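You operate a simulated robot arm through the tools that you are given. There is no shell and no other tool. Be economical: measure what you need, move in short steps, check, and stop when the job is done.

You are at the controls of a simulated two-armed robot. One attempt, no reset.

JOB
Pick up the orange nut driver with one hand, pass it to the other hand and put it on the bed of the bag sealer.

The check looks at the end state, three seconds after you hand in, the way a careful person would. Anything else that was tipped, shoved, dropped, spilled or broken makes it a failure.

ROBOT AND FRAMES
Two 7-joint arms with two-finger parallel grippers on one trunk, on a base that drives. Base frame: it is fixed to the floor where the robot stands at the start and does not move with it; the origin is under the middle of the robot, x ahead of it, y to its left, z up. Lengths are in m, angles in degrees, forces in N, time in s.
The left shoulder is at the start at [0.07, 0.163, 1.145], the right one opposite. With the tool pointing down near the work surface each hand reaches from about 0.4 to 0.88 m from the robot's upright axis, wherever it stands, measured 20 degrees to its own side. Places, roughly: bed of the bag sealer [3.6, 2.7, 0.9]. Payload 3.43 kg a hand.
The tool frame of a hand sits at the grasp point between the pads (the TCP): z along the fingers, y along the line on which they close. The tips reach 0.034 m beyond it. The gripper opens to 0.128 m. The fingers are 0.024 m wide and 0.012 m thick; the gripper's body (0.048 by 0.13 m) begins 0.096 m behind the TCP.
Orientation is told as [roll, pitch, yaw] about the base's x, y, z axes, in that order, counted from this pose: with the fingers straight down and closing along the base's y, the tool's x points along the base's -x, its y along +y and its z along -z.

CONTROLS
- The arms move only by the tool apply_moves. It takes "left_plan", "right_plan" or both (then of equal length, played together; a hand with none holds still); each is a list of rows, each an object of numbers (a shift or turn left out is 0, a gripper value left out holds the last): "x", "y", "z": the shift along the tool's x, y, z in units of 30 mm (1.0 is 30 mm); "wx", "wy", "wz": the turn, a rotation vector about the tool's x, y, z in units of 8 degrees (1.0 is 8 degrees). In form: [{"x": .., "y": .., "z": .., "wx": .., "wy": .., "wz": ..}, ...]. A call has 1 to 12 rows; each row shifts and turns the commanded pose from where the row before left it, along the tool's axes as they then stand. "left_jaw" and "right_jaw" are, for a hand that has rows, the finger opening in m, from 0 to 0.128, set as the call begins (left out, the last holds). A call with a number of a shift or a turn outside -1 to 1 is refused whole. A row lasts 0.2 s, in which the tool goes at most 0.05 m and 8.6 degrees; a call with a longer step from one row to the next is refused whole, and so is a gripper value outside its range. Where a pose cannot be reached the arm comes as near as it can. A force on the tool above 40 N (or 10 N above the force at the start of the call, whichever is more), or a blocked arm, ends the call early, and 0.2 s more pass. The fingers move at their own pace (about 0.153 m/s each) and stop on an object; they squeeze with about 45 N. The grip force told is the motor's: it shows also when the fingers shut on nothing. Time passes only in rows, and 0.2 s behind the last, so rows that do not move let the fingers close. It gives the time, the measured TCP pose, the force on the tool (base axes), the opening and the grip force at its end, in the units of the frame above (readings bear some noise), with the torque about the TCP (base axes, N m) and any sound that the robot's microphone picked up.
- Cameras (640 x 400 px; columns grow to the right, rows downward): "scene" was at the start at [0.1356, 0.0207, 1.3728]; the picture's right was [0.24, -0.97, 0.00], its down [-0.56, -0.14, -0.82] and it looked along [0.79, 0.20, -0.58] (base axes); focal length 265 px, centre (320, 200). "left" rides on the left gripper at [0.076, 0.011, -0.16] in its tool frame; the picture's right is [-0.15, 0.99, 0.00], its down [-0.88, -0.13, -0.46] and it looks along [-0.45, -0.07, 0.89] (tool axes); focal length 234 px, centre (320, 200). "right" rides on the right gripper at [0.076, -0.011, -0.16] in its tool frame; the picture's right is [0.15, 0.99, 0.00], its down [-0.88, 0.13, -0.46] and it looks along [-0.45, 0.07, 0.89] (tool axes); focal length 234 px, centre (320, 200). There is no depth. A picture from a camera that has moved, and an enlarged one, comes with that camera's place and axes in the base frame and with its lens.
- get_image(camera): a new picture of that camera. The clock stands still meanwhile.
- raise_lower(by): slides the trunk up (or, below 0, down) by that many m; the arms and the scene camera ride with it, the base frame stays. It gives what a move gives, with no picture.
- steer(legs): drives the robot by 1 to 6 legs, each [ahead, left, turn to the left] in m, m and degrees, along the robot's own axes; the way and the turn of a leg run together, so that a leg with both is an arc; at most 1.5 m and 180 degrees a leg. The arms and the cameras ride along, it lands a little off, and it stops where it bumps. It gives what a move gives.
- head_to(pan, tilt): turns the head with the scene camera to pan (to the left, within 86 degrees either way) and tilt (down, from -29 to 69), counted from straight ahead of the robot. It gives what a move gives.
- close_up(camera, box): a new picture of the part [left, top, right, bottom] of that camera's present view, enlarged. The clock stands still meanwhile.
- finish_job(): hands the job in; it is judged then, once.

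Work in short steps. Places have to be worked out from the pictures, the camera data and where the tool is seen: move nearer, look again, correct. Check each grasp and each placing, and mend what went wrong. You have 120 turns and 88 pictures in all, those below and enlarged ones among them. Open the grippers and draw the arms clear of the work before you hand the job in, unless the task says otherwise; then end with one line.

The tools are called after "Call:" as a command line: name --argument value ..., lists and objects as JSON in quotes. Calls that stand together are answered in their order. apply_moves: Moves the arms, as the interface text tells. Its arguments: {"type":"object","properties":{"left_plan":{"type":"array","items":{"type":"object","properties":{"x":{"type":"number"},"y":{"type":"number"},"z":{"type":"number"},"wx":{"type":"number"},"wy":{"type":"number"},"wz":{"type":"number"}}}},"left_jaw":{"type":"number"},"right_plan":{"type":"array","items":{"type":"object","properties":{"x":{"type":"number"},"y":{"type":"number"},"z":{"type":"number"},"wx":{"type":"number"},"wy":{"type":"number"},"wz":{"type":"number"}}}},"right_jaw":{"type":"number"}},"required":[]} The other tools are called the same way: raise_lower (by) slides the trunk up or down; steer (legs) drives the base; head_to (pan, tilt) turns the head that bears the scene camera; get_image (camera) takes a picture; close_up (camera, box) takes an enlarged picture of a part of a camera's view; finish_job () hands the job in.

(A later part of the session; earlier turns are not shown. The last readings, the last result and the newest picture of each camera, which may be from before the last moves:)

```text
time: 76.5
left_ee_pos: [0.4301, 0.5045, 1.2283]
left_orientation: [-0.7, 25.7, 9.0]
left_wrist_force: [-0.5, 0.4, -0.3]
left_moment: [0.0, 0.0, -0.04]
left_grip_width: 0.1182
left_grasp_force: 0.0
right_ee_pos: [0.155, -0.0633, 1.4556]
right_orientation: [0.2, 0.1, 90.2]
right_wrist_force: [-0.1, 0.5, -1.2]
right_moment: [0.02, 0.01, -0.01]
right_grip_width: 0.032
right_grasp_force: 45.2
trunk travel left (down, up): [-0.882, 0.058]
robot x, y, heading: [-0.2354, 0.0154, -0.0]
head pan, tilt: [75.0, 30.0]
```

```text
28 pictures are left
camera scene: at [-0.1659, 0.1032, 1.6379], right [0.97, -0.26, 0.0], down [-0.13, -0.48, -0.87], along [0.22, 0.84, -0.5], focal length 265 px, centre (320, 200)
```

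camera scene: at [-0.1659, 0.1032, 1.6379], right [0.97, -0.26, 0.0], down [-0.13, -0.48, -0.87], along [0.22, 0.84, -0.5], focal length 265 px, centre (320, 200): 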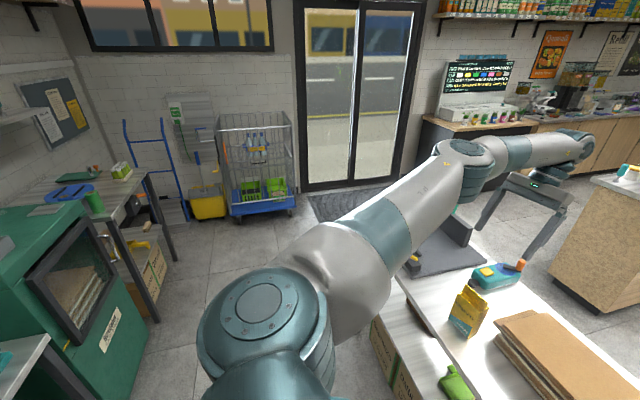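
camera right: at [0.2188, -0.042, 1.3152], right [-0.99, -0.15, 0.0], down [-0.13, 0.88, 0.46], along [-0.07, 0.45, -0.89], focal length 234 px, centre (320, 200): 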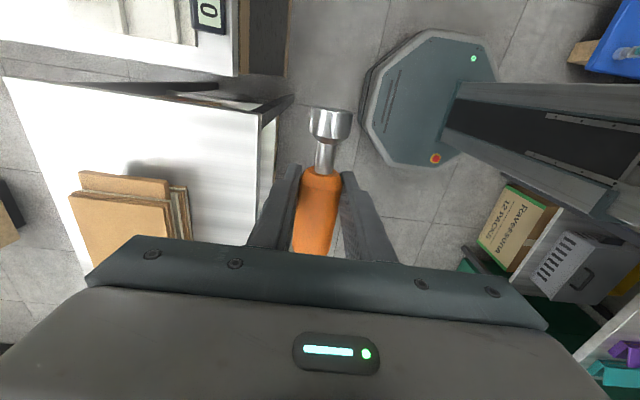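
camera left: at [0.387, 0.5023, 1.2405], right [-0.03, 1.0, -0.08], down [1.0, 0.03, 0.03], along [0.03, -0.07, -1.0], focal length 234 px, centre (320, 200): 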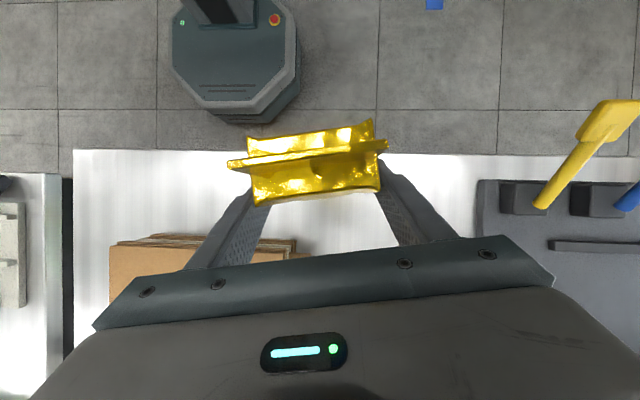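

The patch is small, flat and unconnected to anything, so I'll simply keep clear of it. I level the left hand and retract it close to the body before driving.

Call:
apply_moves --left_plan '[{"wy": -0.8}, {"wy": -0.8}, {"wy": -0.8}, {"wy": -0.8}, {"x": 0.9}, {"x": 0.9}, {"x": 0.9}, {"x": 0.9}]' --left_jaw 0.06

Call:
apply_moves --left_plan '[{"x": 0.75, "y": -0.6}, {"x": 0.75, "y": -0.6}, {"x": 0.75, "y": -0.6}, {"x": 0.75, "y": -0.6}, {"x": 0.75, "y": -0.6}, {"x": 0.75, "y": -0.6}, {"x": 0.75, "y": -0.6}]'

Call:
head_to --pan 65 --tilt 25

Call:
get_image --camera "scene"

```text
time: 78.3
left_ee_pos: [0.3221, 0.4881, 1.2269]
left_orientation: [-0.6, -0.1, 9.2]
left_wrist_force: [0.0, 0.5, -0.1]
left_moment: [-0.02, -0.01, 0.0]
left_grip_width: 0.0601
left_grasp_force: 0.0
right_ee_pos: [0.1542, -0.0625, 1.457]
right_orientation: [0.1, 0.0, 90.3]
right_wrist_force: [-1.3, 0.4, -1.3]
right_moment: [0.0, 0.0, -0.02]
right_grip_width: 0.0319
right_grasp_force: 45.3
trunk travel left (down, up): [-0.882, 0.058]
robot x, y, heading: [-0.2365, 0.0144, 0.1]
head pan, tilt: [75.0, 30.0]
```

```text
time: 79.9
left_ee_pos: [0.1889, 0.3384, 1.2289]
left_orientation: [-0.6, 0.1, 9.3]
left_wrist_force: [-0.5, 0.0, 0.0]
left_moment: [-0.02, -0.01, -0.03]
left_grip_width: 0.06
left_grasp_force: 0.1
right_ee_pos: [0.1548, -0.0635, 1.4563]
right_orientation: [0.1, 0.0, 90.2]
right_wrist_force: [-0.2, 0.3, -1.2]
right_moment: [0.01, -0.01, 0.0]
right_grip_width: 0.032
right_grasp_force: 45.0
trunk travel left (down, up): [-0.882, 0.058]
robot x, y, heading: [-0.2395, 0.0165, 0.1]
head pan, tilt: [75.0, 30.0]
```

```text
time: 80.6
left_ee_pos: [0.1897, 0.3385, 1.2276]
left_orientation: [-0.5, 0.0, 9.2]
left_wrist_force: [-0.1, 0.5, -0.1]
left_moment: [0.02, 0.01, -0.02]
left_grip_width: 0.0602
left_grasp_force: 0.1
right_ee_pos: [0.1561, -0.0629, 1.4566]
right_orientation: [0.1, 0.0, 90.2]
right_wrist_force: [0.3, 0.4, -2.2]
right_moment: [-0.03, 0.02, 0.03]
right_grip_width: 0.0319
right_grasp_force: 44.5
trunk travel left (down, up): [-0.882, 0.058]
robot x, y, heading: [-0.2372, 0.0153, 0.2]
head pan, tilt: [65.0, 25.0]
```

```text
27 pictures are left
camera scene: at [-0.1505, 0.0993, 1.6458], right [0.91, -0.42, 0.0], down [-0.18, -0.38, -0.91], along [0.38, 0.82, -0.42], focal length 265 px, centre (320, 200)
```

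scene: 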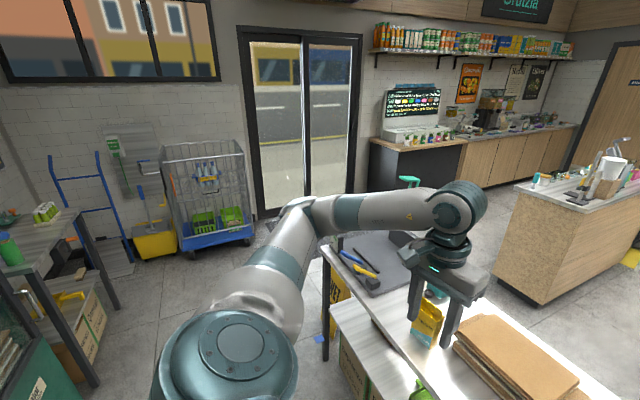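

The floor between the table and the door is clear (x from about −0.9 to 0.3). I back up 0.1 m and strafe left 1.7 m, staying in front of the bench, to line up with the aisle between island and back counter.

Call:
steer --legs '[[-0.1, 0, 0], [0, 0.85, 0], [0, 0.8, 0]]'

Call:
head_to --pan 10 --tilt 22

Call:
get_image --camera "scene"

```text
time: 89.7
left_ee_pos: [0.0965, 1.9689, 1.2275]
left_orientation: [-0.6, 0.0, 8.6]
left_wrist_force: [0.1, 0.4, 0.2]
left_moment: [0.02, -0.01, 0.0]
left_grip_width: 0.06
left_grasp_force: 0.1
right_ee_pos: [0.0579, 1.568, 1.4561]
right_orientation: [0.1, 0.1, 89.7]
right_wrist_force: [0.6, 0.7, -1.7]
right_moment: [-0.04, 0.0, 0.01]
right_grip_width: 0.0319
right_grasp_force: 45.0
trunk travel left (down, up): [-0.882, 0.058]
robot x, y, heading: [-0.3388, 1.6498, -0.6]
head pan, tilt: [65.0, 25.0]
```

```text
time: 91.0
left_ee_pos: [0.0961, 1.9694, 1.228]
left_orientation: [-0.6, 0.0, 8.6]
left_wrist_force: [0.3, -0.6, 0.1]
left_moment: [0.01, 0.02, 0.01]
left_grip_width: 0.0602
left_grasp_force: 0.0
right_ee_pos: [0.0584, 1.5688, 1.4551]
right_orientation: [0.1, 0.0, 89.7]
right_wrist_force: [-0.5, -0.3, -1.8]
right_moment: [0.0, 0.01, 0.0]
right_grip_width: 0.0318
right_grasp_force: 44.7
trunk travel left (down, up): [-0.882, 0.058]
robot x, y, heading: [-0.3366, 1.6538, -0.3]
head pan, tilt: [10.0, 22.0]
```

```text
26 pictures are left
camera scene: at [-0.1944, 1.6664, 1.6507], right [0.17, -0.99, 0.0], down [-0.37, -0.06, -0.93], along [0.91, 0.15, -0.37], focal length 265 px, centre (320, 200)
```

scene: 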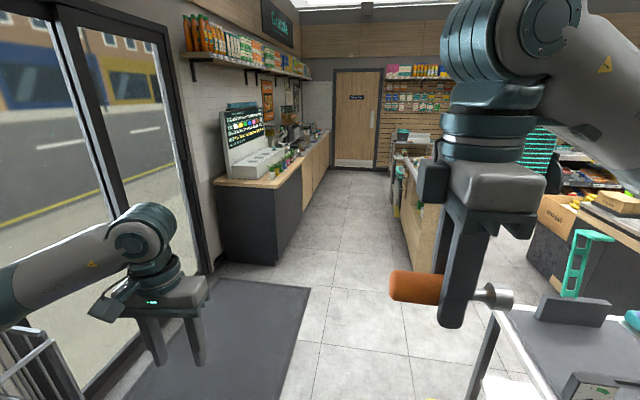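

The aisle ahead is open: counter front at y≈2.5, island edge at y≈1.2. I drive ahead in legs along y≈1.73, then check.

Call:
steer --legs '[[1.2, 0.08, 0], [1.2, 0.02, 0]]'

Call:
head_to --pan 40 --tilt 28

Call:
get_image --camera "scene"

```text
time: 94.8
left_ee_pos: [0.8033, 2.0086, 1.2351]
left_orientation: [-0.6, -0.7, 8.4]
left_wrist_force: [-0.6, 0.2, 0.4]
left_moment: [0.02, -0.11, -0.01]
left_grip_width: 0.06
left_grasp_force: 0.0
right_ee_pos: [0.7621, 1.6047, 1.4622]
right_orientation: [-0.6, -0.1, 89.6]
right_wrist_force: [-1.1, 0.1, -0.6]
right_moment: [0.03, -0.16, 0.01]
right_grip_width: 0.0318
right_grasp_force: 45.2
trunk travel left (down, up): [-0.882, 0.058]
robot x, y, heading: [0.3788, 1.6892, -0.6]
head pan, tilt: [10.0, 22.0]
stopped in leg 1: the robot was blocked; the commanded pose is now the measured one
```

```text
time: 95.7
left_ee_pos: [0.8212, 2.0092, 1.2262]
left_orientation: [-0.6, 0.2, 8.5]
left_wrist_force: [0.8, 1.1, -0.6]
left_moment: [-0.02, -0.02, -0.01]
left_grip_width: 0.0601
left_grasp_force: 0.1
right_ee_pos: [0.7804, 1.6069, 1.4544]
right_orientation: [0.2, 0.1, 89.5]
right_wrist_force: [0.1, 1.2, -2.0]
right_moment: [-0.04, 0.05, 0.01]
right_grip_width: 0.0321
right_grasp_force: 45.0
trunk travel left (down, up): [-0.882, 0.058]
robot x, y, heading: [0.3829, 1.6923, -0.9]
head pan, tilt: [40.0, 28.0]
```

```text
25 pictures are left
camera scene: at [0.5086, 1.7486, 1.6407], right [0.63, -0.77, 0.0], down [-0.37, -0.3, -0.88], along [0.68, 0.56, -0.47], focal length 265 px, centre (320, 200)
```

scene: 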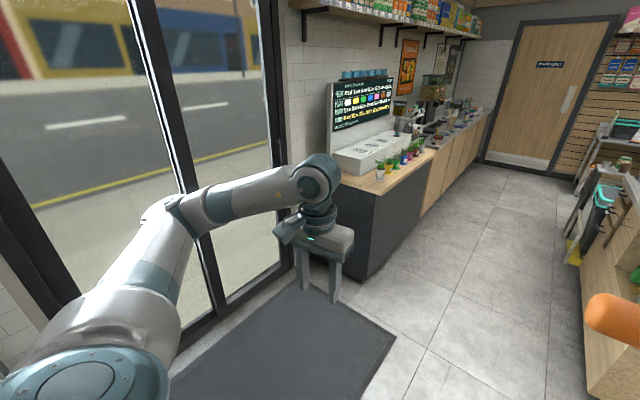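

The drive was blocked at x≈0.38. I look down and to the right to find what is in the way before moving further.

Call:
head_to --pan -45 --tilt 55

Call:
get_image --camera "scene"

Call:
head_to --pan 20 --tilt 66

Call:
get_image --camera "scene"

```text
time: 97.3
left_ee_pos: [0.8166, 2.0091, 1.2279]
left_orientation: [-0.6, 0.0, 8.4]
left_wrist_force: [-0.3, 0.1, -0.1]
left_moment: [-0.04, 0.01, 0.01]
left_grip_width: 0.0601
left_grasp_force: 0.0
right_ee_pos: [0.7764, 1.6068, 1.4561]
right_orientation: [-0.1, 0.1, 89.5]
right_wrist_force: [-0.5, -0.8, -0.9]
right_moment: [0.0, 0.03, 0.01]
right_grip_width: 0.0319
right_grasp_force: 45.4
trunk travel left (down, up): [-0.882, 0.058]
robot x, y, heading: [0.3854, 1.6926, -0.5]
head pan, tilt: [-45.0, 55.0]
```

```text
24 pictures are left
camera scene: at [0.4842, 1.6391, 1.6019], right [-0.72, -0.7, 0.0], down [-0.57, 0.59, -0.57], along [0.4, -0.41, -0.82], focal length 265 px, centre (320, 200)
```

scene: 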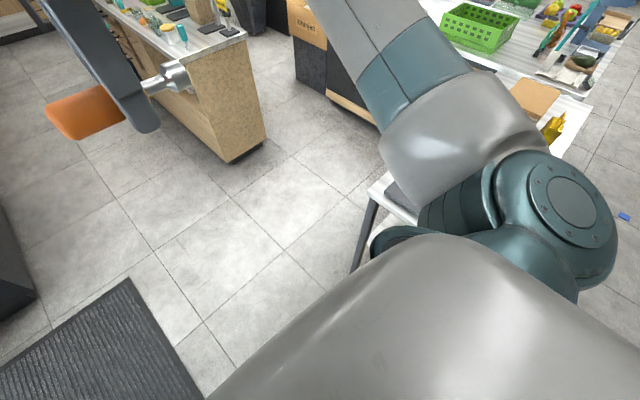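

```text
time: 98.7
left_ee_pos: [0.8168, 2.0083, 1.2289]
left_orientation: [-0.6, -0.1, 8.4]
left_wrist_force: [0.6, 0.3, 0.1]
left_moment: [0.05, 0.03, 0.0]
left_grip_width: 0.0601
left_grasp_force: 0.1
right_ee_pos: [0.7775, 1.6052, 1.4566]
right_orientation: [0.0, 0.0, 89.5]
right_wrist_force: [0.1, 0.7, -0.8]
right_moment: [-0.01, 0.01, 0.01]
right_grip_width: 0.032
right_grasp_force: 45.5
trunk travel left (down, up): [-0.882, 0.058]
robot x, y, heading: [0.3831, 1.6898, -0.7]
head pan, tilt: [20.0, 66.0]
```

```text
23 pictures are left
camera scene: at [0.4901, 1.7103, 1.5892], right [0.33, -0.94, 0.0], down [-0.86, -0.3, -0.41], along [0.38, 0.13, -0.91], focal length 265 px, centre (320, 200)
```

scene: 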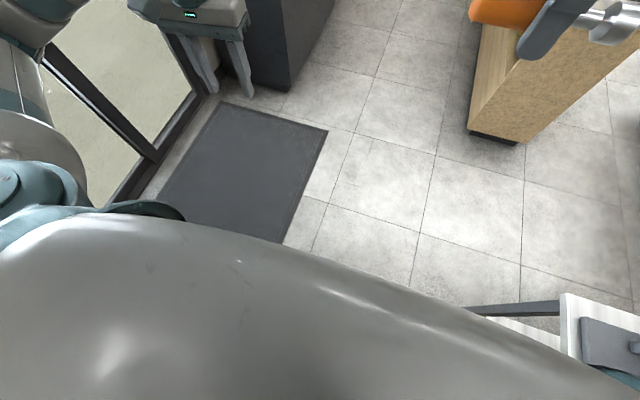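

I can't see what blocked the base; the wet-floor sign near [0.45, 1.25] is hidden beneath the shoulder. I back away 0.4 m along the way I came to see it.

Call:
steer --legs '[[-0.4, 0.0, 0]]'

Call:
head_to --pan -40 --tilt 50

Call:
get_image --camera "scene"

```text
time: 101.2
left_ee_pos: [0.4122, 2.0129, 1.229]
left_orientation: [-0.6, 0.1, 8.2]
left_wrist_force: [-0.1, 0.7, -0.5]
left_moment: [-0.03, 0.02, -0.01]
left_grip_width: 0.0598
left_grasp_force: 0.1
right_ee_pos: [0.371, 1.6113, 1.4558]
right_orientation: [0.1, -0.1, 89.4]
right_wrist_force: [0.5, 0.0, -0.4]
right_moment: [-0.02, 0.02, 0.01]
right_grip_width: 0.0319
right_grasp_force: 45.3
trunk travel left (down, up): [-0.882, 0.058]
robot x, y, heading: [-0.0247, 1.7016, -1.0]
head pan, tilt: [20.0, 66.0]
```

```text
time: 102.5
left_ee_pos: [0.4098, 2.0131, 1.2278]
left_orientation: [-0.7, 0.0, 8.1]
left_wrist_force: [-0.7, 0.0, 0.4]
left_moment: [0.0, 0.0, 0.0]
left_grip_width: 0.0602
left_grasp_force: 0.0
right_ee_pos: [0.3694, 1.6114, 1.4556]
right_orientation: [0.0, 0.0, 89.4]
right_wrist_force: [-0.7, 0.3, -1.8]
right_moment: [-0.04, 0.0, 0.01]
right_grip_width: 0.0319
right_grasp_force: 45.1
trunk travel left (down, up): [-0.882, 0.058]
robot x, y, heading: [-0.0239, 1.697, -0.7]
head pan, tilt: [-40.0, 50.0]
```

```text
22 pictures are left
camera scene: at [0.0846, 1.6458, 1.6083], right [-0.65, -0.76, 0.0], down [-0.58, 0.5, -0.64], along [0.49, -0.42, -0.77], focal length 265 px, centre (320, 200)
```

scene: 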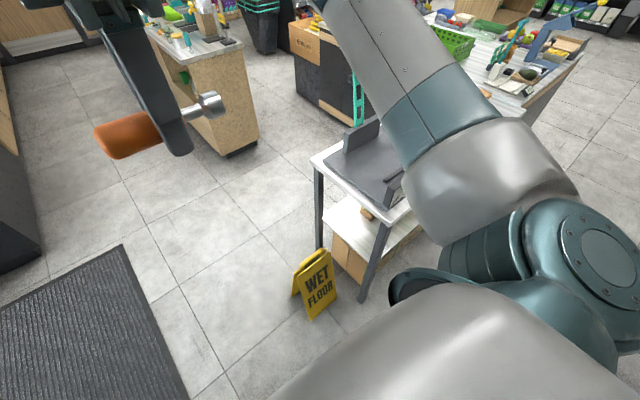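

The sign is still upright, and its corners match the earlier estimate to within about 1 cm, so it was only touched. I strafe 0.10 m left for clearance from the sign, then go ahead.

Call:
steer --legs '[[0, 0.1, 0.7], [1.3, 0.0, 0]]'

Call:
head_to --pan 15 --tilt 30

Call:
get_image --camera "scene"

```text
time: 109.8
left_ee_pos: [1.7141, 2.1073, 1.2285]
left_orientation: [-0.5, 0.0, 8.6]
left_wrist_force: [-0.1, 0.0, -0.2]
left_moment: [0.02, 0.01, 0.03]
left_grip_width: 0.0599
left_grasp_force: 0.1
right_ee_pos: [1.6779, 1.705, 1.4554]
right_orientation: [-0.1, 0.1, 89.8]
right_wrist_force: [0.9, 0.4, -1.0]
right_moment: [0.01, -0.01, 0.01]
right_grip_width: 0.0319
right_grasp_force: 45.0
trunk travel left (down, up): [-0.882, 0.058]
robot x, y, heading: [1.2836, 1.7897, -0.3]
head pan, tilt: [-40.0, 50.0]
```

```text
time: 111.0
left_ee_pos: [1.7169, 2.1067, 1.2284]
left_orientation: [-0.6, 0.0, 8.5]
left_wrist_force: [-0.5, 0.9, -0.6]
left_moment: [0.05, -0.03, 0.02]
left_grip_width: 0.0603
left_grasp_force: 0.0
right_ee_pos: [1.6788, 1.7051, 1.4559]
right_orientation: [0.1, -0.1, 89.9]
right_wrist_force: [-0.4, 0.4, -0.9]
right_moment: [-0.03, 0.03, 0.01]
right_grip_width: 0.0318
right_grasp_force: 45.1
trunk travel left (down, up): [-0.882, 0.058]
robot x, y, heading: [1.2842, 1.7896, -0.4]
head pan, tilt: [15.0, 30.0]
```

```text
21 pictures are left
camera scene: at [1.4221, 1.8104, 1.6379], right [0.25, -0.97, 0.0], down [-0.48, -0.13, -0.87], along [0.84, 0.22, -0.5], focal length 265 px, centre (320, 200)
```

scene: 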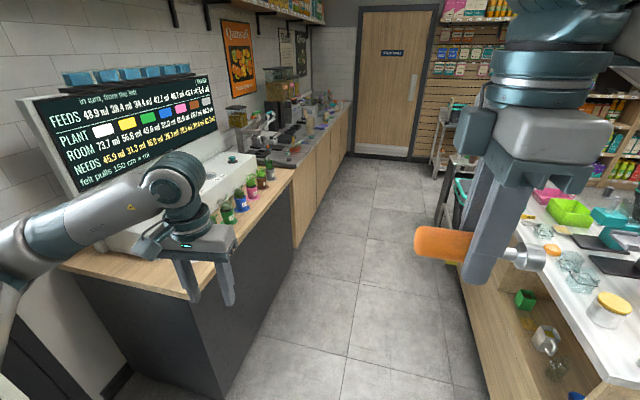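

Past the sign. Now I'm in the aisle beside the counter, so I drift slightly right and go ahead to x≈2.95, then look left at the sealer.

Call:
steer --legs '[[1.2, -0.06, 0], [0.45, 0.0, 0]]'

Call:
head_to --pan 50 --tilt 38

Call:
get_image --camera "scene"

```text
time: 119.6
left_ee_pos: [3.395, 2.0368, 1.2294]
left_orientation: [-0.6, -0.1, 8.5]
left_wrist_force: [0.3, 0.0, -0.2]
left_moment: [-0.02, -0.04, -0.02]
left_grip_width: 0.0598
left_grasp_force: 0.0
right_ee_pos: [3.3563, 1.6343, 1.457]
right_orientation: [-0.2, 0.0, 89.5]
right_wrist_force: [-0.4, 0.0, -0.8]
right_moment: [0.04, -0.01, 0.0]
right_grip_width: 0.032
right_grasp_force: 44.4
trunk travel left (down, up): [-0.882, 0.058]
robot x, y, heading: [2.9657, 1.7195, -0.7]
head pan, tilt: [15.0, 30.0]
```

```text
time: 120.6
left_ee_pos: [3.396, 2.0368, 1.2294]
left_orientation: [-0.6, -0.1, 8.5]
left_wrist_force: [0.4, -0.6, 0.3]
left_moment: [-0.02, 0.01, -0.03]
left_grip_width: 0.0598
left_grasp_force: 0.0
right_ee_pos: [3.3575, 1.6349, 1.4568]
right_orientation: [0.0, 0.0, 89.6]
right_wrist_force: [-0.3, -0.3, -0.9]
right_moment: [-0.01, 0.02, 0.02]
right_grip_width: 0.0321
right_grasp_force: 45.3
trunk travel left (down, up): [-0.882, 0.058]
robot x, y, heading: [2.9631, 1.7211, -0.7]
head pan, tilt: [50.0, 38.0]
```

```text
20 pictures are left
camera scene: at [3.0699, 1.7835, 1.6255], right [0.76, -0.65, 0.0], down [-0.4, -0.47, -0.79], along [0.51, 0.6, -0.62], focal length 265 px, centre (320, 200)
```

scene: 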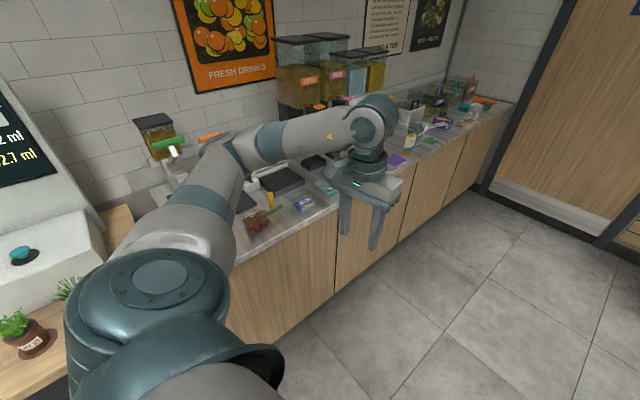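

The sealer's lever machines are on the counter to the left. I go ahead 0.35 m and then turn left 90°; the arms stay within a 0.6 m radius, which clears the counter edge.

Call:
steer --legs '[[0.35, 0.0, 0], [0, 0, 90.7]]'

Call:
head_to --pan 0 --tilt 45

Call:
get_image --camera "scene"

```text
time: 126.8
left_ee_pos: [2.9912, 2.141, 1.2289]
left_orientation: [-0.6, 0.0, 99.8]
left_wrist_force: [-0.4, 0.1, -0.3]
left_moment: [0.0, 0.01, -0.05]
left_grip_width: 0.06
left_grasp_force: 0.0
right_ee_pos: [3.3936, 2.1127, 1.4553]
right_orientation: [-0.1, 0.1, -179.0]
right_wrist_force: [-0.9, 0.4, -0.6]
right_moment: [0.0, -0.03, 0.07]
right_grip_width: 0.0319
right_grasp_force: 44.8
trunk travel left (down, up): [-0.882, 0.058]
robot x, y, heading: [3.3142, 1.7193, 90.8]
head pan, tilt: [50.0, 38.0]
```

```text
time: 127.9
left_ee_pos: [2.9903, 2.1401, 1.2284]
left_orientation: [-0.6, 0.0, 99.8]
left_wrist_force: [0.7, -0.1, 0.0]
left_moment: [0.0, -0.03, 0.02]
left_grip_width: 0.0599
left_grasp_force: 0.1
right_ee_pos: [3.3934, 2.1117, 1.4569]
right_orientation: [0.0, 0.1, -179.0]
right_wrist_force: [-0.2, -0.4, -1.0]
right_moment: [-0.02, -0.02, 0.02]
right_grip_width: 0.032
right_grasp_force: 45.1
trunk travel left (down, up): [-0.882, 0.058]
robot x, y, heading: [3.3176, 1.712, 90.6]
head pan, tilt: [0.0, 45.0]
```

```text
19 pictures are left
camera scene: at [3.3161, 1.847, 1.6153], right [1.0, 0.01, 0.0], down [0.01, -0.71, -0.71], along [-0.01, 0.71, -0.71], focal length 265 px, centre (320, 200)
```

scene: 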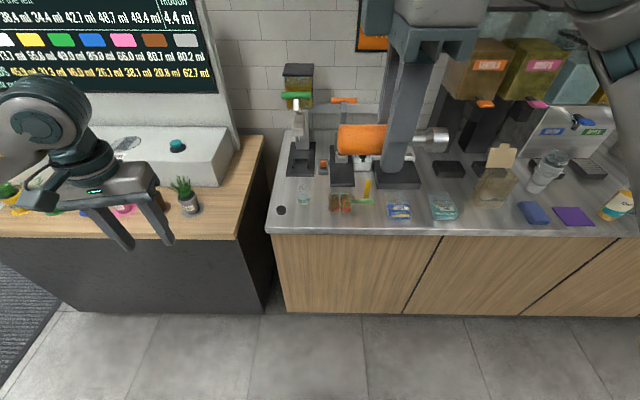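

The expected sealer place falls at pixel (389, 177), hidden behind the right hand. I move that hand aside to the right and take a close look.

Call:
apply_moves --right_plan '[{"x": 0.9}, {"x": 0.9}, {"x": 0.9}, {"x": 0.9}, {"x": 0.9}, {"x": 0.9}]'

Call:
close_up --camera "scene" --box '[260, 60, 460, 220]'

```text
time: 129.3
left_ee_pos: [2.9911, 2.1405, 1.229]
left_orientation: [-0.6, 0.0, 99.8]
left_wrist_force: [0.3, 1.6, 0.1]
left_moment: [0.04, 0.02, -0.01]
left_grip_width: 0.0597
left_grasp_force: 0.0
right_ee_pos: [3.5312, 2.0838, 1.4438]
right_orientation: [0.0, -0.1, -179.1]
right_wrist_force: [0.2, 0.4, 0.0]
right_moment: [0.03, -0.01, 0.02]
right_grip_width: 0.0318
right_grasp_force: 44.7
right hand out of reach, approached as far as the arm can: row 4, 5, 6
trunk travel left (down, up): [-0.882, 0.058]
robot x, y, heading: [3.3178, 1.7166, 90.8]
head pan, tilt: [0.0, 45.0]
```

```text
2.50 times, centred on (360, 140) of scene
camera zoom: at [3.3172, 1.8461, 1.6154], right [1.0, 0.01, 0.0], down [0.01, -0.71, -0.71], along [-0.01, 0.71, -0.71], focal length 663 px, centre (220, 350)
```

zoom: 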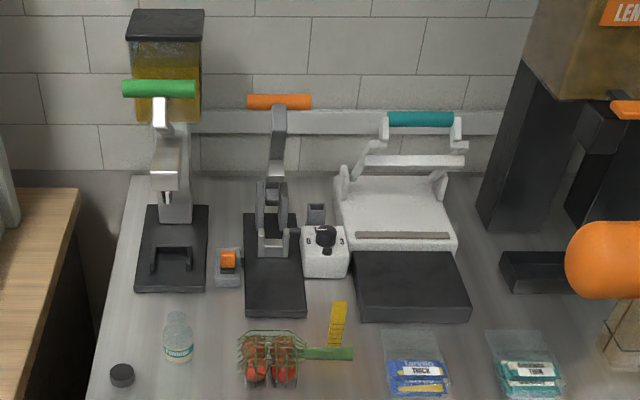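

The sealer is the white unit with the teal handle, and its bed is the black platform at x≈3.54–3.72, y≈2.67–2.81, z≈0.9. I retract and raise the left hand first so it won't sweep over the potted plants, then drive closer.

Call:
apply_moves --left_plan '[{"x": 0.3, "z": -0.6}, {"x": 0.3, "z": -0.6}, {"x": 0.3, "z": -0.6}, {"x": 0.3, "z": -0.6}, {"x": 0.3, "z": -0.6}, {"x": 0.3, "z": -0.6}, {"x": 0.3, "z": -0.6}, {"x": 0.3, "z": -0.6}]' --left_jaw 0.0

Call:
steer --legs '[[0.32, -0.055, -0.8]]'

Call:
get_image --camera "scene"

```text
time: 131.1
left_ee_pos: [3.0019, 2.069, 1.3748]
left_orientation: [-0.6, -0.1, 99.8]
left_wrist_force: [0.2, 0.2, -0.2]
left_moment: [0.02, 0.03, -0.01]
left_grip_width: 0.0001
left_grasp_force: 32.5
right_ee_pos: [3.5301, 2.0839, 1.4446]
right_orientation: [-0.1, -0.1, -179.2]
right_wrist_force: [0.5, -0.6, -1.8]
right_moment: [0.02, 0.0, -0.01]
right_grip_width: 0.0321
right_grasp_force: 44.5
trunk travel left (down, up): [-0.882, 0.058]
robot x, y, heading: [3.3171, 1.7139, 90.7]
head pan, tilt: [0.0, 45.0]
```

```text
time: 133.3
left_ee_pos: [3.0607, 2.3906, 1.3736]
left_orientation: [-0.6, -0.1, 98.9]
left_wrist_force: [-0.4, 0.6, -0.7]
left_moment: [0.08, 0.04, -0.02]
left_grip_width: 0.0
left_grasp_force: 33.3
right_ee_pos: [3.5895, 2.3973, 1.4457]
right_orientation: [-0.1, 0.0, 179.8]
right_wrist_force: [0.4, -0.1, -0.9]
right_moment: [0.03, -0.02, -0.02]
right_grip_width: 0.032
right_grasp_force: 45.7
trunk travel left (down, up): [-0.882, 0.058]
robot x, y, heading: [3.3708, 2.0345, 90.0]
head pan, tilt: [0.0, 45.0]
```

```text
17 pictures are left
camera scene: at [3.3715, 2.1632, 1.6156], right [1.0, 0.0, 0.0], down [0.0, -0.71, -0.71], along [0.0, 0.71, -0.71], focal length 265 px, centre (320, 200)
```

scene: 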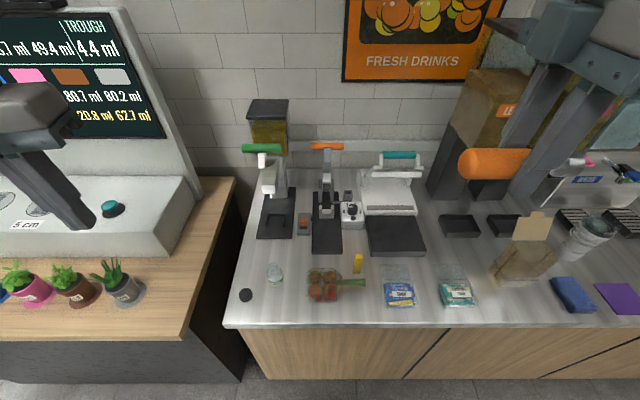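

Robot now at [3.371, 2.035] facing the counter. The bed centre is about [3.617, 2.73] with its top near z≈0.90. I lower the right hand to z≈1.2 in front of the counter items, then go forward over the bed.

Call:
apply_moves --right_plan '[{"z": 0.91}, {"z": 0.91}, {"z": 0.91}, {"z": 0.91}, {"z": 0.91}, {"z": 0.91}, {"z": 0.91}, {"z": 0.91}, {"z": 0.5}]'

Call:
apply_moves --right_plan '[{"x": 0.09, "y": -0.9}, {"x": 0.09, "y": -0.9}, {"x": 0.09, "y": -0.9}, {"x": 0.09, "y": -0.9}, {"x": 0.09, "y": -0.9}, {"x": 0.09, "y": -0.9}, {"x": 0.09, "y": -0.9}, {"x": 0.09, "y": -0.9}]'

Call:
get_image --camera "scene"

Call:
get_image --camera "right"

```text
time: 135.3
left_ee_pos: [3.0626, 2.3934, 1.3741]
left_orientation: [-0.6, 0.1, 98.9]
left_wrist_force: [0.0, -0.4, 0.5]
left_moment: [0.01, 0.0, 0.02]
left_grip_width: 0.0002
left_grasp_force: 32.8
right_ee_pos: [3.5898, 2.4101, 1.2199]
right_orientation: [0.2, -0.2, 179.5]
right_wrist_force: [-0.1, -0.5, -1.7]
right_moment: [-0.05, -0.04, -0.02]
right_grip_width: 0.0319
right_grasp_force: 45.0
right hand out of reach, approached as far as the arm can: row 8, 9
trunk travel left (down, up): [-0.882, 0.058]
robot x, y, heading: [3.3735, 2.0332, 89.7]
head pan, tilt: [0.0, 45.0]
```

```text
time: 137.1
left_ee_pos: [3.0611, 2.393, 1.3738]
left_orientation: [-0.6, 0.0, 98.9]
left_wrist_force: [0.4, -0.6, 0.1]
left_moment: [0.01, 0.02, 0.01]
left_grip_width: 0.0001
left_grasp_force: 33.3
right_ee_pos: [3.5885, 2.4102, 1.2211]
right_orientation: [0.2, -0.1, 179.3]
right_wrist_force: [0.1, 0.2, -0.5]
right_moment: [0.03, -0.02, 0.02]
right_grip_width: 0.032
right_grasp_force: 45.3
right hand out of reach, approached as far as the arm can: row 1, 2, 3, 4, 5, 6, 7, 8
trunk travel left (down, up): [-0.882, 0.058]
robot x, y, heading: [3.3742, 2.0354, 90.0]
head pan, tilt: [0.0, 45.0]
```

```text
16 pictures are left
camera scene: at [3.372, 2.1661, 1.6153], right [1.0, 0.0, 0.0], down [0.0, -0.71, -0.71], along [0.0, 0.71, -0.71], focal length 265 px, centre (320, 200)
```

scene: 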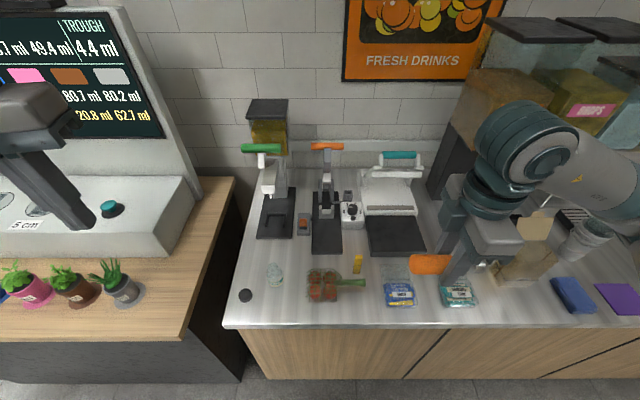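

```text
15 pictures are left
camera right: at [3.6658, 2.4204, 1.3797], right [0.14, -0.99, 0.0], down [-0.88, -0.12, 0.46], along [-0.45, -0.07, -0.89], focal length 234 px, centre (320, 200)
```

right: 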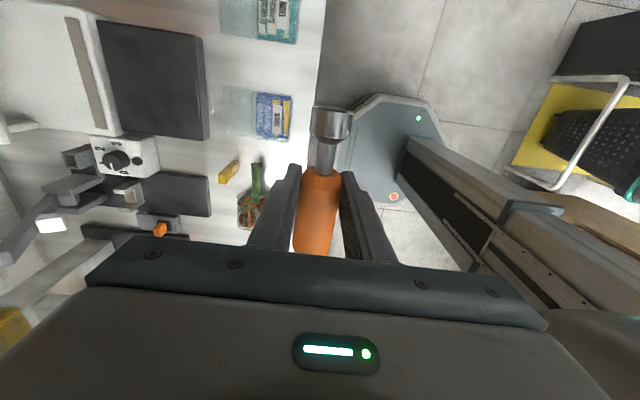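

The right arm can't go further because the +90° hand yaw is at the wrist's limit on this side. I turn the hand the other way (180° via the natural direction) in place; the driver stays horizontal and well above everything.

Call:
apply_moves --right_plan '[{"wz": 0.94}, {"wz": 0.94}, {"wz": 0.94}, {"wz": 0.94}, {"wz": 0.94}, {"wz": 0.94}, {"wz": 0.94}, {"wz": 0.94}, {"wz": 0.94}, {"wz": 0.94}, {"wz": 0.94}, {"wz": 0.94}]'

Call:
apply_moves --right_plan '[{"wz": 0.94}, {"wz": 0.94}, {"wz": 0.94}, {"wz": 0.94}, {"wz": 0.94}, {"wz": 0.94}, {"wz": 0.94}, {"wz": 0.94}, {"wz": 0.94}, {"wz": 0.94}, {"wz": 0.94}, {"wz": 0.94}]'

```text
time: 139.7
left_ee_pos: [3.0602, 2.3924, 1.3733]
left_orientation: [-0.6, 0.0, 98.9]
left_wrist_force: [0.1, 0.5, 0.3]
left_moment: [0.03, -0.02, 0.03]
left_grip_width: 0.0
left_grasp_force: 32.9
right_ee_pos: [3.5889, 2.4115, 1.22]
right_orientation: [0.0, -0.1, 89.5]
right_wrist_force: [-0.8, 0.2, -0.7]
right_moment: [-0.03, 0.03, 0.03]
right_grip_width: 0.0317
right_grasp_force: 45.0
trunk travel left (down, up): [-0.882, 0.058]
robot x, y, heading: [3.3716, 2.0364, 90.0]
head pan, tilt: [0.0, 45.0]
```

```text
time: 142.3
left_ee_pos: [3.0625, 2.3928, 1.3736]
left_orientation: [-0.7, 0.0, 98.9]
left_wrist_force: [0.7, 0.9, 0.2]
left_moment: [-0.01, 0.02, 0.0]
left_grip_width: 0.0001
left_grasp_force: 33.5
right_ee_pos: [3.5904, 2.4115, 1.2212]
right_orientation: [0.0, 0.2, -0.7]
right_wrist_force: [0.6, -0.6, -1.1]
right_moment: [0.0, 0.01, -0.02]
right_grip_width: 0.0318
right_grasp_force: 44.9
trunk travel left (down, up): [-0.882, 0.058]
robot x, y, heading: [3.3718, 2.0387, 89.7]
head pan, tilt: [0.0, 45.0]
```

The turn succeeded (yaw ≈0). I now go forward 0.316 m over the bed.

Call:
apply_moves --right_plan '[{"x": -0.067, "y": 0.959}, {"x": -0.067, "y": 0.959}, {"x": -0.067, "y": 0.959}, {"x": -0.067, "y": 0.959}, {"x": -0.067, "y": 0.959}, {"x": -0.067, "y": 0.959}, {"x": -0.067, "y": 0.959}, {"x": -0.067, "y": 0.959}, {"x": -0.067, "y": 0.959}, {"x": -0.067, "y": 0.959}, {"x": -0.067, "y": 0.959}, {}]'

Call:
get_image --camera "right"

Call:
get_image --camera "scene"

```text
time: 144.9
left_ee_pos: [3.0618, 2.3921, 1.3751]
left_orientation: [-0.6, 0.0, 98.9]
left_wrist_force: [0.1, 0.4, -0.3]
left_moment: [0.02, -0.03, 0.0]
left_grip_width: 0.0003
left_grasp_force: 33.2
right_ee_pos: [3.6139, 2.7263, 1.2199]
right_orientation: [0.1, 0.0, -0.6]
right_wrist_force: [-0.4, -0.1, -0.7]
right_moment: [-0.01, 0.05, -0.04]
right_grip_width: 0.032
right_grasp_force: 44.9
trunk travel left (down, up): [-0.882, 0.058]
robot x, y, heading: [3.3689, 2.0344, 89.6]
head pan, tilt: [0.0, 45.0]
```

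```text
14 pictures are left
camera right: at [3.5381, 2.7148, 1.3792], right [-0.14, 0.99, 0.0], down [0.88, 0.12, 0.46], along [0.45, 0.06, -0.89], focal length 234 px, centre (320, 200)
```

right: 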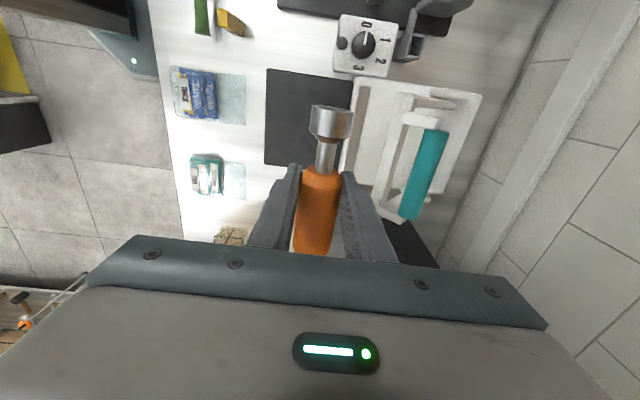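

```text
13 pictures are left
camera scene: at [3.3722, 2.1658, 1.6153], right [1.0, 0.0, 0.0], down [0.0, -0.71, -0.71], along [0.0, 0.71, -0.71], focal length 265 px, centre (320, 200)
```

scene: 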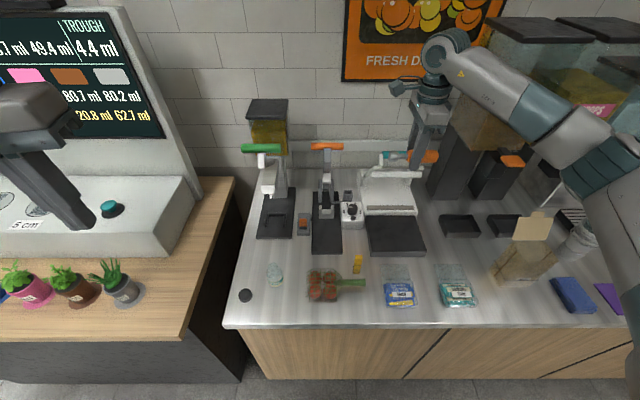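

Combining both views, the bed's top comes to z≈0.945, spanning x 3.525–3.69 and y 2.63–2.765, centred on [3.606, 2.698], which matches the given place. I correct the hand to [3.60, 2.695] and descend to z≈1.05.

Call:
apply_moves --right_plan '[{"x": 0.23, "y": -0.52}, {"x": 0.23, "y": -0.52}, {"z": 0.8}, {"z": 0.8}, {"z": 0.8}, {"z": 0.8}, {"z": 0.8}, {"z": 0.8}, {"z": 0.8}, {}]'

Call:
get_image --camera "right"

Call:
close_up --camera "scene" --box '[320, 130, 480, 270]'

```text
time: 147.1
left_ee_pos: [3.0612, 2.3934, 1.3749]
left_orientation: [-0.6, -0.1, 99.0]
left_wrist_force: [0.6, -0.5, 0.4]
left_moment: [-0.01, 0.0, -0.03]
left_grip_width: 0.0001
left_grasp_force: 33.1
right_ee_pos: [3.5997, 2.6957, 1.0516]
right_orientation: [0.0, -0.1, -0.6]
right_wrist_force: [0.3, 0.4, -1.4]
right_moment: [0.03, 0.03, -0.03]
right_grip_width: 0.032
right_grasp_force: 44.7
trunk travel left (down, up): [-0.882, 0.058]
robot x, y, heading: [3.3701, 2.0343, 89.7]
head pan, tilt: [0.0, 45.0]
```

```text
12 pictures are left
camera right: at [3.5247, 2.6852, 1.2118], right [-0.14, 0.99, 0.0], down [0.88, 0.12, 0.46], along [0.45, 0.06, -0.89], focal length 234 px, centre (320, 200)
```

right: 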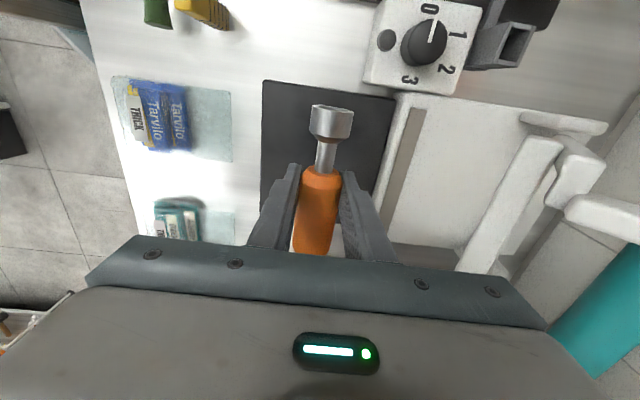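

```text
2.86 times, centred on (400, 200) of scene
camera zoom: at [3.3719, 2.1661, 1.6153], right [1.0, 0.0, 0.0], down [0.0, -0.71, -0.71], along [0.0, 0.71, -0.71], focal length 758 px, centre (91, 200)
```

zoom: 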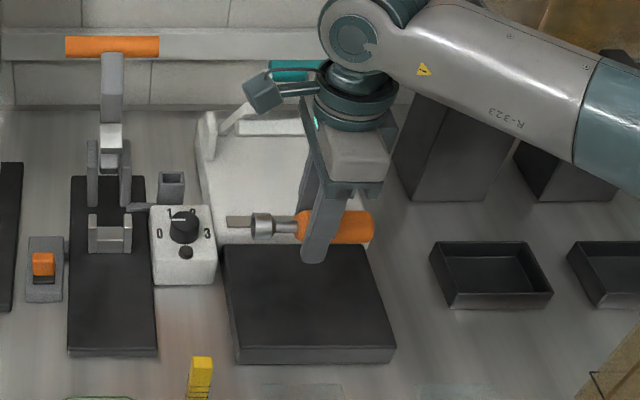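

Well centred over the bed. I descend 4.5 cm, then continue in small steps until the fingertips nearly touch.

Call:
apply_moves --right_plan '[{"z": 0.5}, {"z": 0.5}, {"z": 0.5}, {}]'

Call:
close_up --camera "scene" --box '[350, 180, 450, 260]'

```text
time: 148.1
left_ee_pos: [3.061, 2.3931, 1.3729]
left_orientation: [-0.7, 0.0, 98.9]
left_wrist_force: [-0.7, -0.6, 0.2]
left_moment: [0.01, 0.04, 0.03]
left_grip_width: 0.0002
left_grasp_force: 33.1
right_ee_pos: [3.602, 2.697, 1.0067]
right_orientation: [0.0, 0.2, -0.5]
right_wrist_force: [0.5, 0.2, -0.7]
right_moment: [-0.03, -0.01, -0.02]
right_grip_width: 0.0321
right_grasp_force: 45.5
trunk travel left (down, up): [-0.882, 0.058]
robot x, y, heading: [3.3699, 2.0368, 89.8]
head pan, tilt: [0.0, 45.0]
```

```text
5.00 times, centred on (400, 220) of scene
camera zoom: at [3.3719, 2.1663, 1.6153], right [1.0, 0.0, 0.0], down [0.0, -0.71, -0.71], along [0.0, 0.71, -0.71], focal length 1326 px, centre (-80, 100)
```

zoom: 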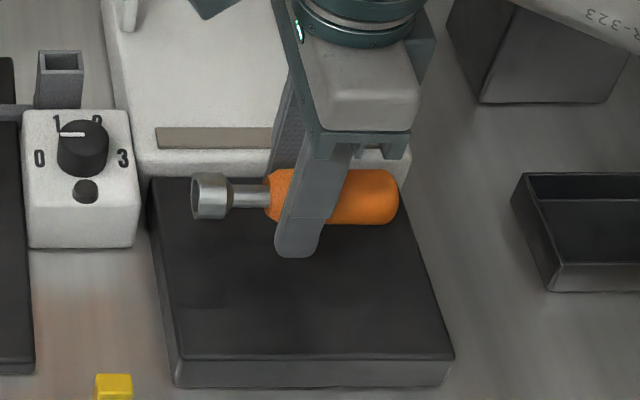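

Call:
apply_moves --right_plan '[{"z": 0.13}, {"z": 0.13}, {"z": 0.13}, {"z": 0.13}, {"z": 0.13}, {}]'

```text
time: 149.5
left_ee_pos: [3.0606, 2.3944, 1.3742]
left_orientation: [-0.6, 0.0, 98.9]
left_wrist_force: [0.6, -0.6, 0.2]
left_moment: [-0.03, -0.01, -0.01]
left_grip_width: 0.0002
left_grasp_force: 33.2
right_ee_pos: [3.5991, 2.6978, 0.9878]
right_orientation: [0.1, 0.0, -0.6]
right_wrist_force: [0.0, 1.1, -0.7]
right_moment: [0.0, 0.0, 0.01]
right_grip_width: 0.032
right_grasp_force: 44.7
trunk travel left (down, up): [-0.882, 0.058]
robot x, y, heading: [3.3736, 2.035, 89.7]
head pan, tilt: [0.0, 45.0]
```

No contact yet at z=0.988. I keep going in 4 mm steps, watching the force.

Call:
apply_moves --right_plan '[{"z": 0.13}, {"z": 0.13}, {"z": 0.13}, {"z": 0.13}, {}]'

Call:
close_up --camera "scene" --box '[350, 180, 450, 260]'

```text
time: 150.7
left_ee_pos: [3.0615, 2.3932, 1.3732]
left_orientation: [-0.6, 0.0, 98.9]
left_wrist_force: [-0.3, -0.9, 0.0]
left_moment: [0.02, 0.0, -0.03]
left_grip_width: 0.0
left_grasp_force: 32.9
right_ee_pos: [3.6008, 2.6978, 0.972]
right_orientation: [0.0, -0.1, -0.7]
right_wrist_force: [-0.8, 0.4, -1.3]
right_moment: [0.02, 0.02, 0.0]
right_grip_width: 0.0317
right_grasp_force: 44.6
trunk travel left (down, up): [-0.882, 0.058]
robot x, y, heading: [3.3728, 2.0357, 89.7]
head pan, tilt: [0.0, 45.0]
```

```text
5.00 times, centred on (400, 220) of scene
camera zoom: at [3.372, 2.1662, 1.6153], right [1.0, 0.0, 0.0], down [0.0, -0.71, -0.71], along [0.0, 0.71, -0.71], focal length 1326 px, centre (-80, 100)
```

zoom: 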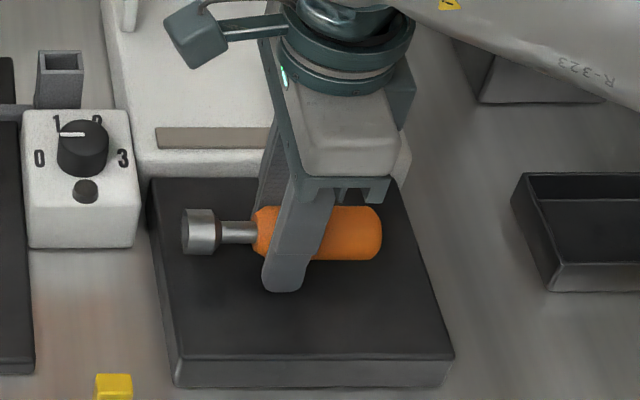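

Call:
apply_moves --right_plan '[{"z": 0.1}, {"z": 0.1}, {"z": 0.1}, {"z": 0.1}, {"z": 0.1}, {}]'

```text
time: 151.8
left_ee_pos: [3.0622, 2.39, 1.3748]
left_orientation: [-0.8, -0.2, 99.0]
left_wrist_force: [-0.1, 0.0, 0.1]
left_moment: [-0.04, 0.02, -0.02]
left_grip_width: 0.0002
left_grasp_force: 33.1
right_ee_pos: [3.6011, 2.6963, 0.9675]
right_orientation: [0.4, 0.1, -0.7]
right_wrist_force: [0.3, -16.6, 22.4]
right_moment: [-1.13, -0.2, -0.03]
right_grip_width: 0.032
right_grasp_force: 45.6
trunk travel left (down, up): [-0.882, 0.058]
robot x, y, heading: [3.3683, 2.0331, 89.9]
head pan, tilt: [0.0, 45.0]
stopped in row 5 (right hand): the force on the tool passed its limit (the readings are from after the stop); the commanded pose is now the measured one
```

Contact: the torque fits the front fingertip touching the bed, so its top is at z≈0.934. I back up 3 mm and re-read.

Call:
apply_moves --right_plan '[{"z": -0.1}, {}]'

Call:
close_up --camera "scene" --box '[350, 180, 450, 260]'

```text
time: 152.4
left_ee_pos: [3.0621, 2.3908, 1.3743]
left_orientation: [-0.6, -0.1, 98.8]
left_wrist_force: [-0.7, -0.1, 0.2]
left_moment: [0.07, 0.03, 0.02]
left_grip_width: 0.0001
left_grasp_force: 33.3
right_ee_pos: [3.6008, 2.6982, 0.968]
right_orientation: [0.6, 0.1, -0.7]
right_wrist_force: [0.2, -11.0, 8.9]
right_moment: [-0.62, -0.03, 0.03]
right_grip_width: 0.0319
right_grasp_force: 44.6
trunk travel left (down, up): [-0.882, 0.058]
robot x, y, heading: [3.3731, 2.0372, 90.1]
head pan, tilt: [0.0, 45.0]
```

```text
5.00 times, centred on (400, 220) of scene
camera zoom: at [3.3716, 2.1627, 1.6154], right [1.0, 0.0, 0.0], down [0.0, -0.71, -0.71], along [0.0, 0.71, -0.71], focal length 1326 px, centre (-80, 100)
```

zoom: 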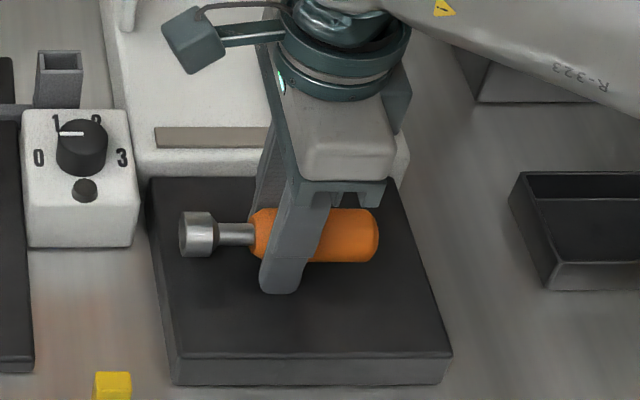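

Call:
apply_moves --right_plan '[{"z": -0.1}, {}]'

```text
time: 153.0
left_ee_pos: [3.0619, 2.3926, 1.3745]
left_orientation: [-0.6, -0.1, 98.9]
left_wrist_force: [-0.3, -0.5, -0.4]
left_moment: [0.03, 0.0, 0.0]
left_grip_width: 0.0
left_grasp_force: 32.8
right_ee_pos: [3.6019, 2.6989, 0.9712]
right_orientation: [0.5, 0.0, -0.7]
right_wrist_force: [0.4, -0.3, -1.1]
right_moment: [-0.01, -0.01, 0.01]
right_grip_width: 0.0319
right_grasp_force: 44.9
trunk travel left (down, up): [-0.882, 0.058]
robot x, y, heading: [3.3726, 2.0324, 89.5]
head pan, tilt: [0.0, 45.0]
```

Now free of contact with the tips about 2–3 mm above the bed. I open the jaw only a few mm, so the driver drops the last ~1.5 cm between the fingers, which act as fences.

Call:
apply_moves --right_plan '[{}, {}, {}, {}]' --right_jaw 0.037

Call:
close_up --camera "scene" --box '[350, 180, 450, 260]'

```text
time: 154.0
left_ee_pos: [3.0615, 2.3942, 1.3735]
left_orientation: [-0.6, 0.0, 98.9]
left_wrist_force: [0.1, 0.1, 0.0]
left_moment: [0.02, -0.01, 0.02]
left_grip_width: 0.0001
left_grasp_force: 33.0
right_ee_pos: [3.601, 2.701, 0.97]
right_orientation: [0.4, 0.1, -0.6]
right_wrist_force: [-0.8, -0.7, -0.6]
right_moment: [0.04, -0.02, -0.04]
right_grip_width: 0.037
right_grasp_force: 0.1
trunk travel left (down, up): [-0.882, 0.058]
robot x, y, heading: [3.3736, 2.0362, 89.8]
head pan, tilt: [0.0, 45.0]
```

```text
5.00 times, centred on (400, 220) of scene
camera zoom: at [3.3721, 2.1662, 1.6152], right [1.0, 0.0, 0.0], down [0.0, -0.71, -0.71], along [0.0, 0.71, -0.71], focal length 1326 px, centre (-80, 100)
```

zoom: 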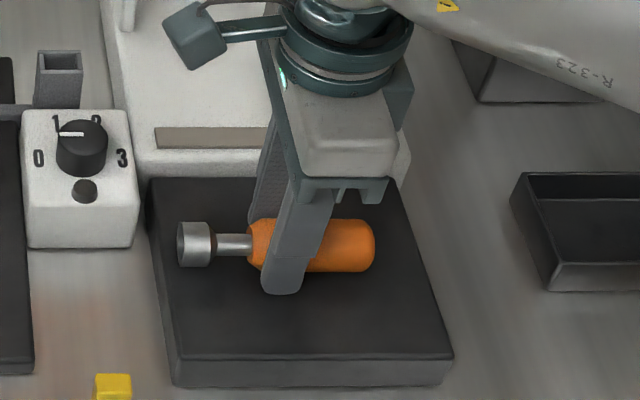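

The driver dropped and now lies on the bed. I open the fingers a little further in stages so it stays at rest.

Call:
apply_moves --right_plan '[{}, {}, {}]' --right_jaw 0.046

Call:
apply_moves --right_plan '[{}, {}, {}]' --right_jaw 0.06

Call:
close_up --camera "scene" --box '[350, 180, 450, 260]'

```text
time: 154.8
left_ee_pos: [3.0619, 2.3929, 1.3743]
left_orientation: [-0.6, 0.0, 98.9]
left_wrist_force: [0.1, 0.2, 0.1]
left_moment: [0.01, 0.0, -0.03]
left_grip_width: 0.0
left_grasp_force: 32.9
right_ee_pos: [3.6011, 2.6988, 0.9714]
right_orientation: [0.4, 0.1, -0.7]
right_wrist_force: [0.3, 0.1, -0.1]
right_moment: [0.0, -0.02, 0.0]
right_grip_width: 0.0463
right_grasp_force: 0.1
trunk travel left (down, up): [-0.882, 0.058]
robot x, y, heading: [3.3765, 2.0338, 89.9]
head pan, tilt: [0.0, 45.0]
```

```text
time: 155.6
left_ee_pos: [3.0621, 2.3927, 1.3741]
left_orientation: [-0.6, 0.1, 98.9]
left_wrist_force: [0.4, 0.9, 0.4]
left_moment: [0.02, 0.03, 0.0]
left_grip_width: 0.0
left_grasp_force: 32.9
right_ee_pos: [3.6008, 2.7008, 0.9715]
right_orientation: [0.4, 0.1, -0.7]
right_wrist_force: [0.0, 0.1, -0.1]
right_moment: [-0.01, -0.02, 0.01]
right_grip_width: 0.0599
right_grasp_force: 0.1
trunk travel left (down, up): [-0.882, 0.058]
robot x, y, heading: [3.3714, 2.0347, 89.8]
head pan, tilt: [0.0, 45.0]
```

```text
5.00 times, centred on (400, 220) of scene
camera zoom: at [3.3721, 2.166, 1.6153], right [1.0, 0.0, 0.0], down [0.0, -0.71, -0.71], along [0.0, 0.71, -0.71], focal length 1326 px, centre (-80, 100)
```

zoom: 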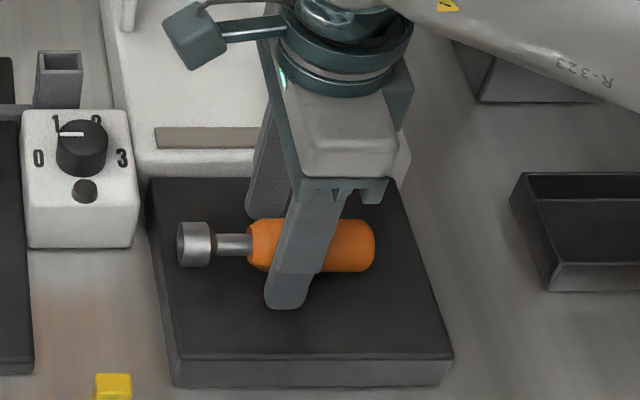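

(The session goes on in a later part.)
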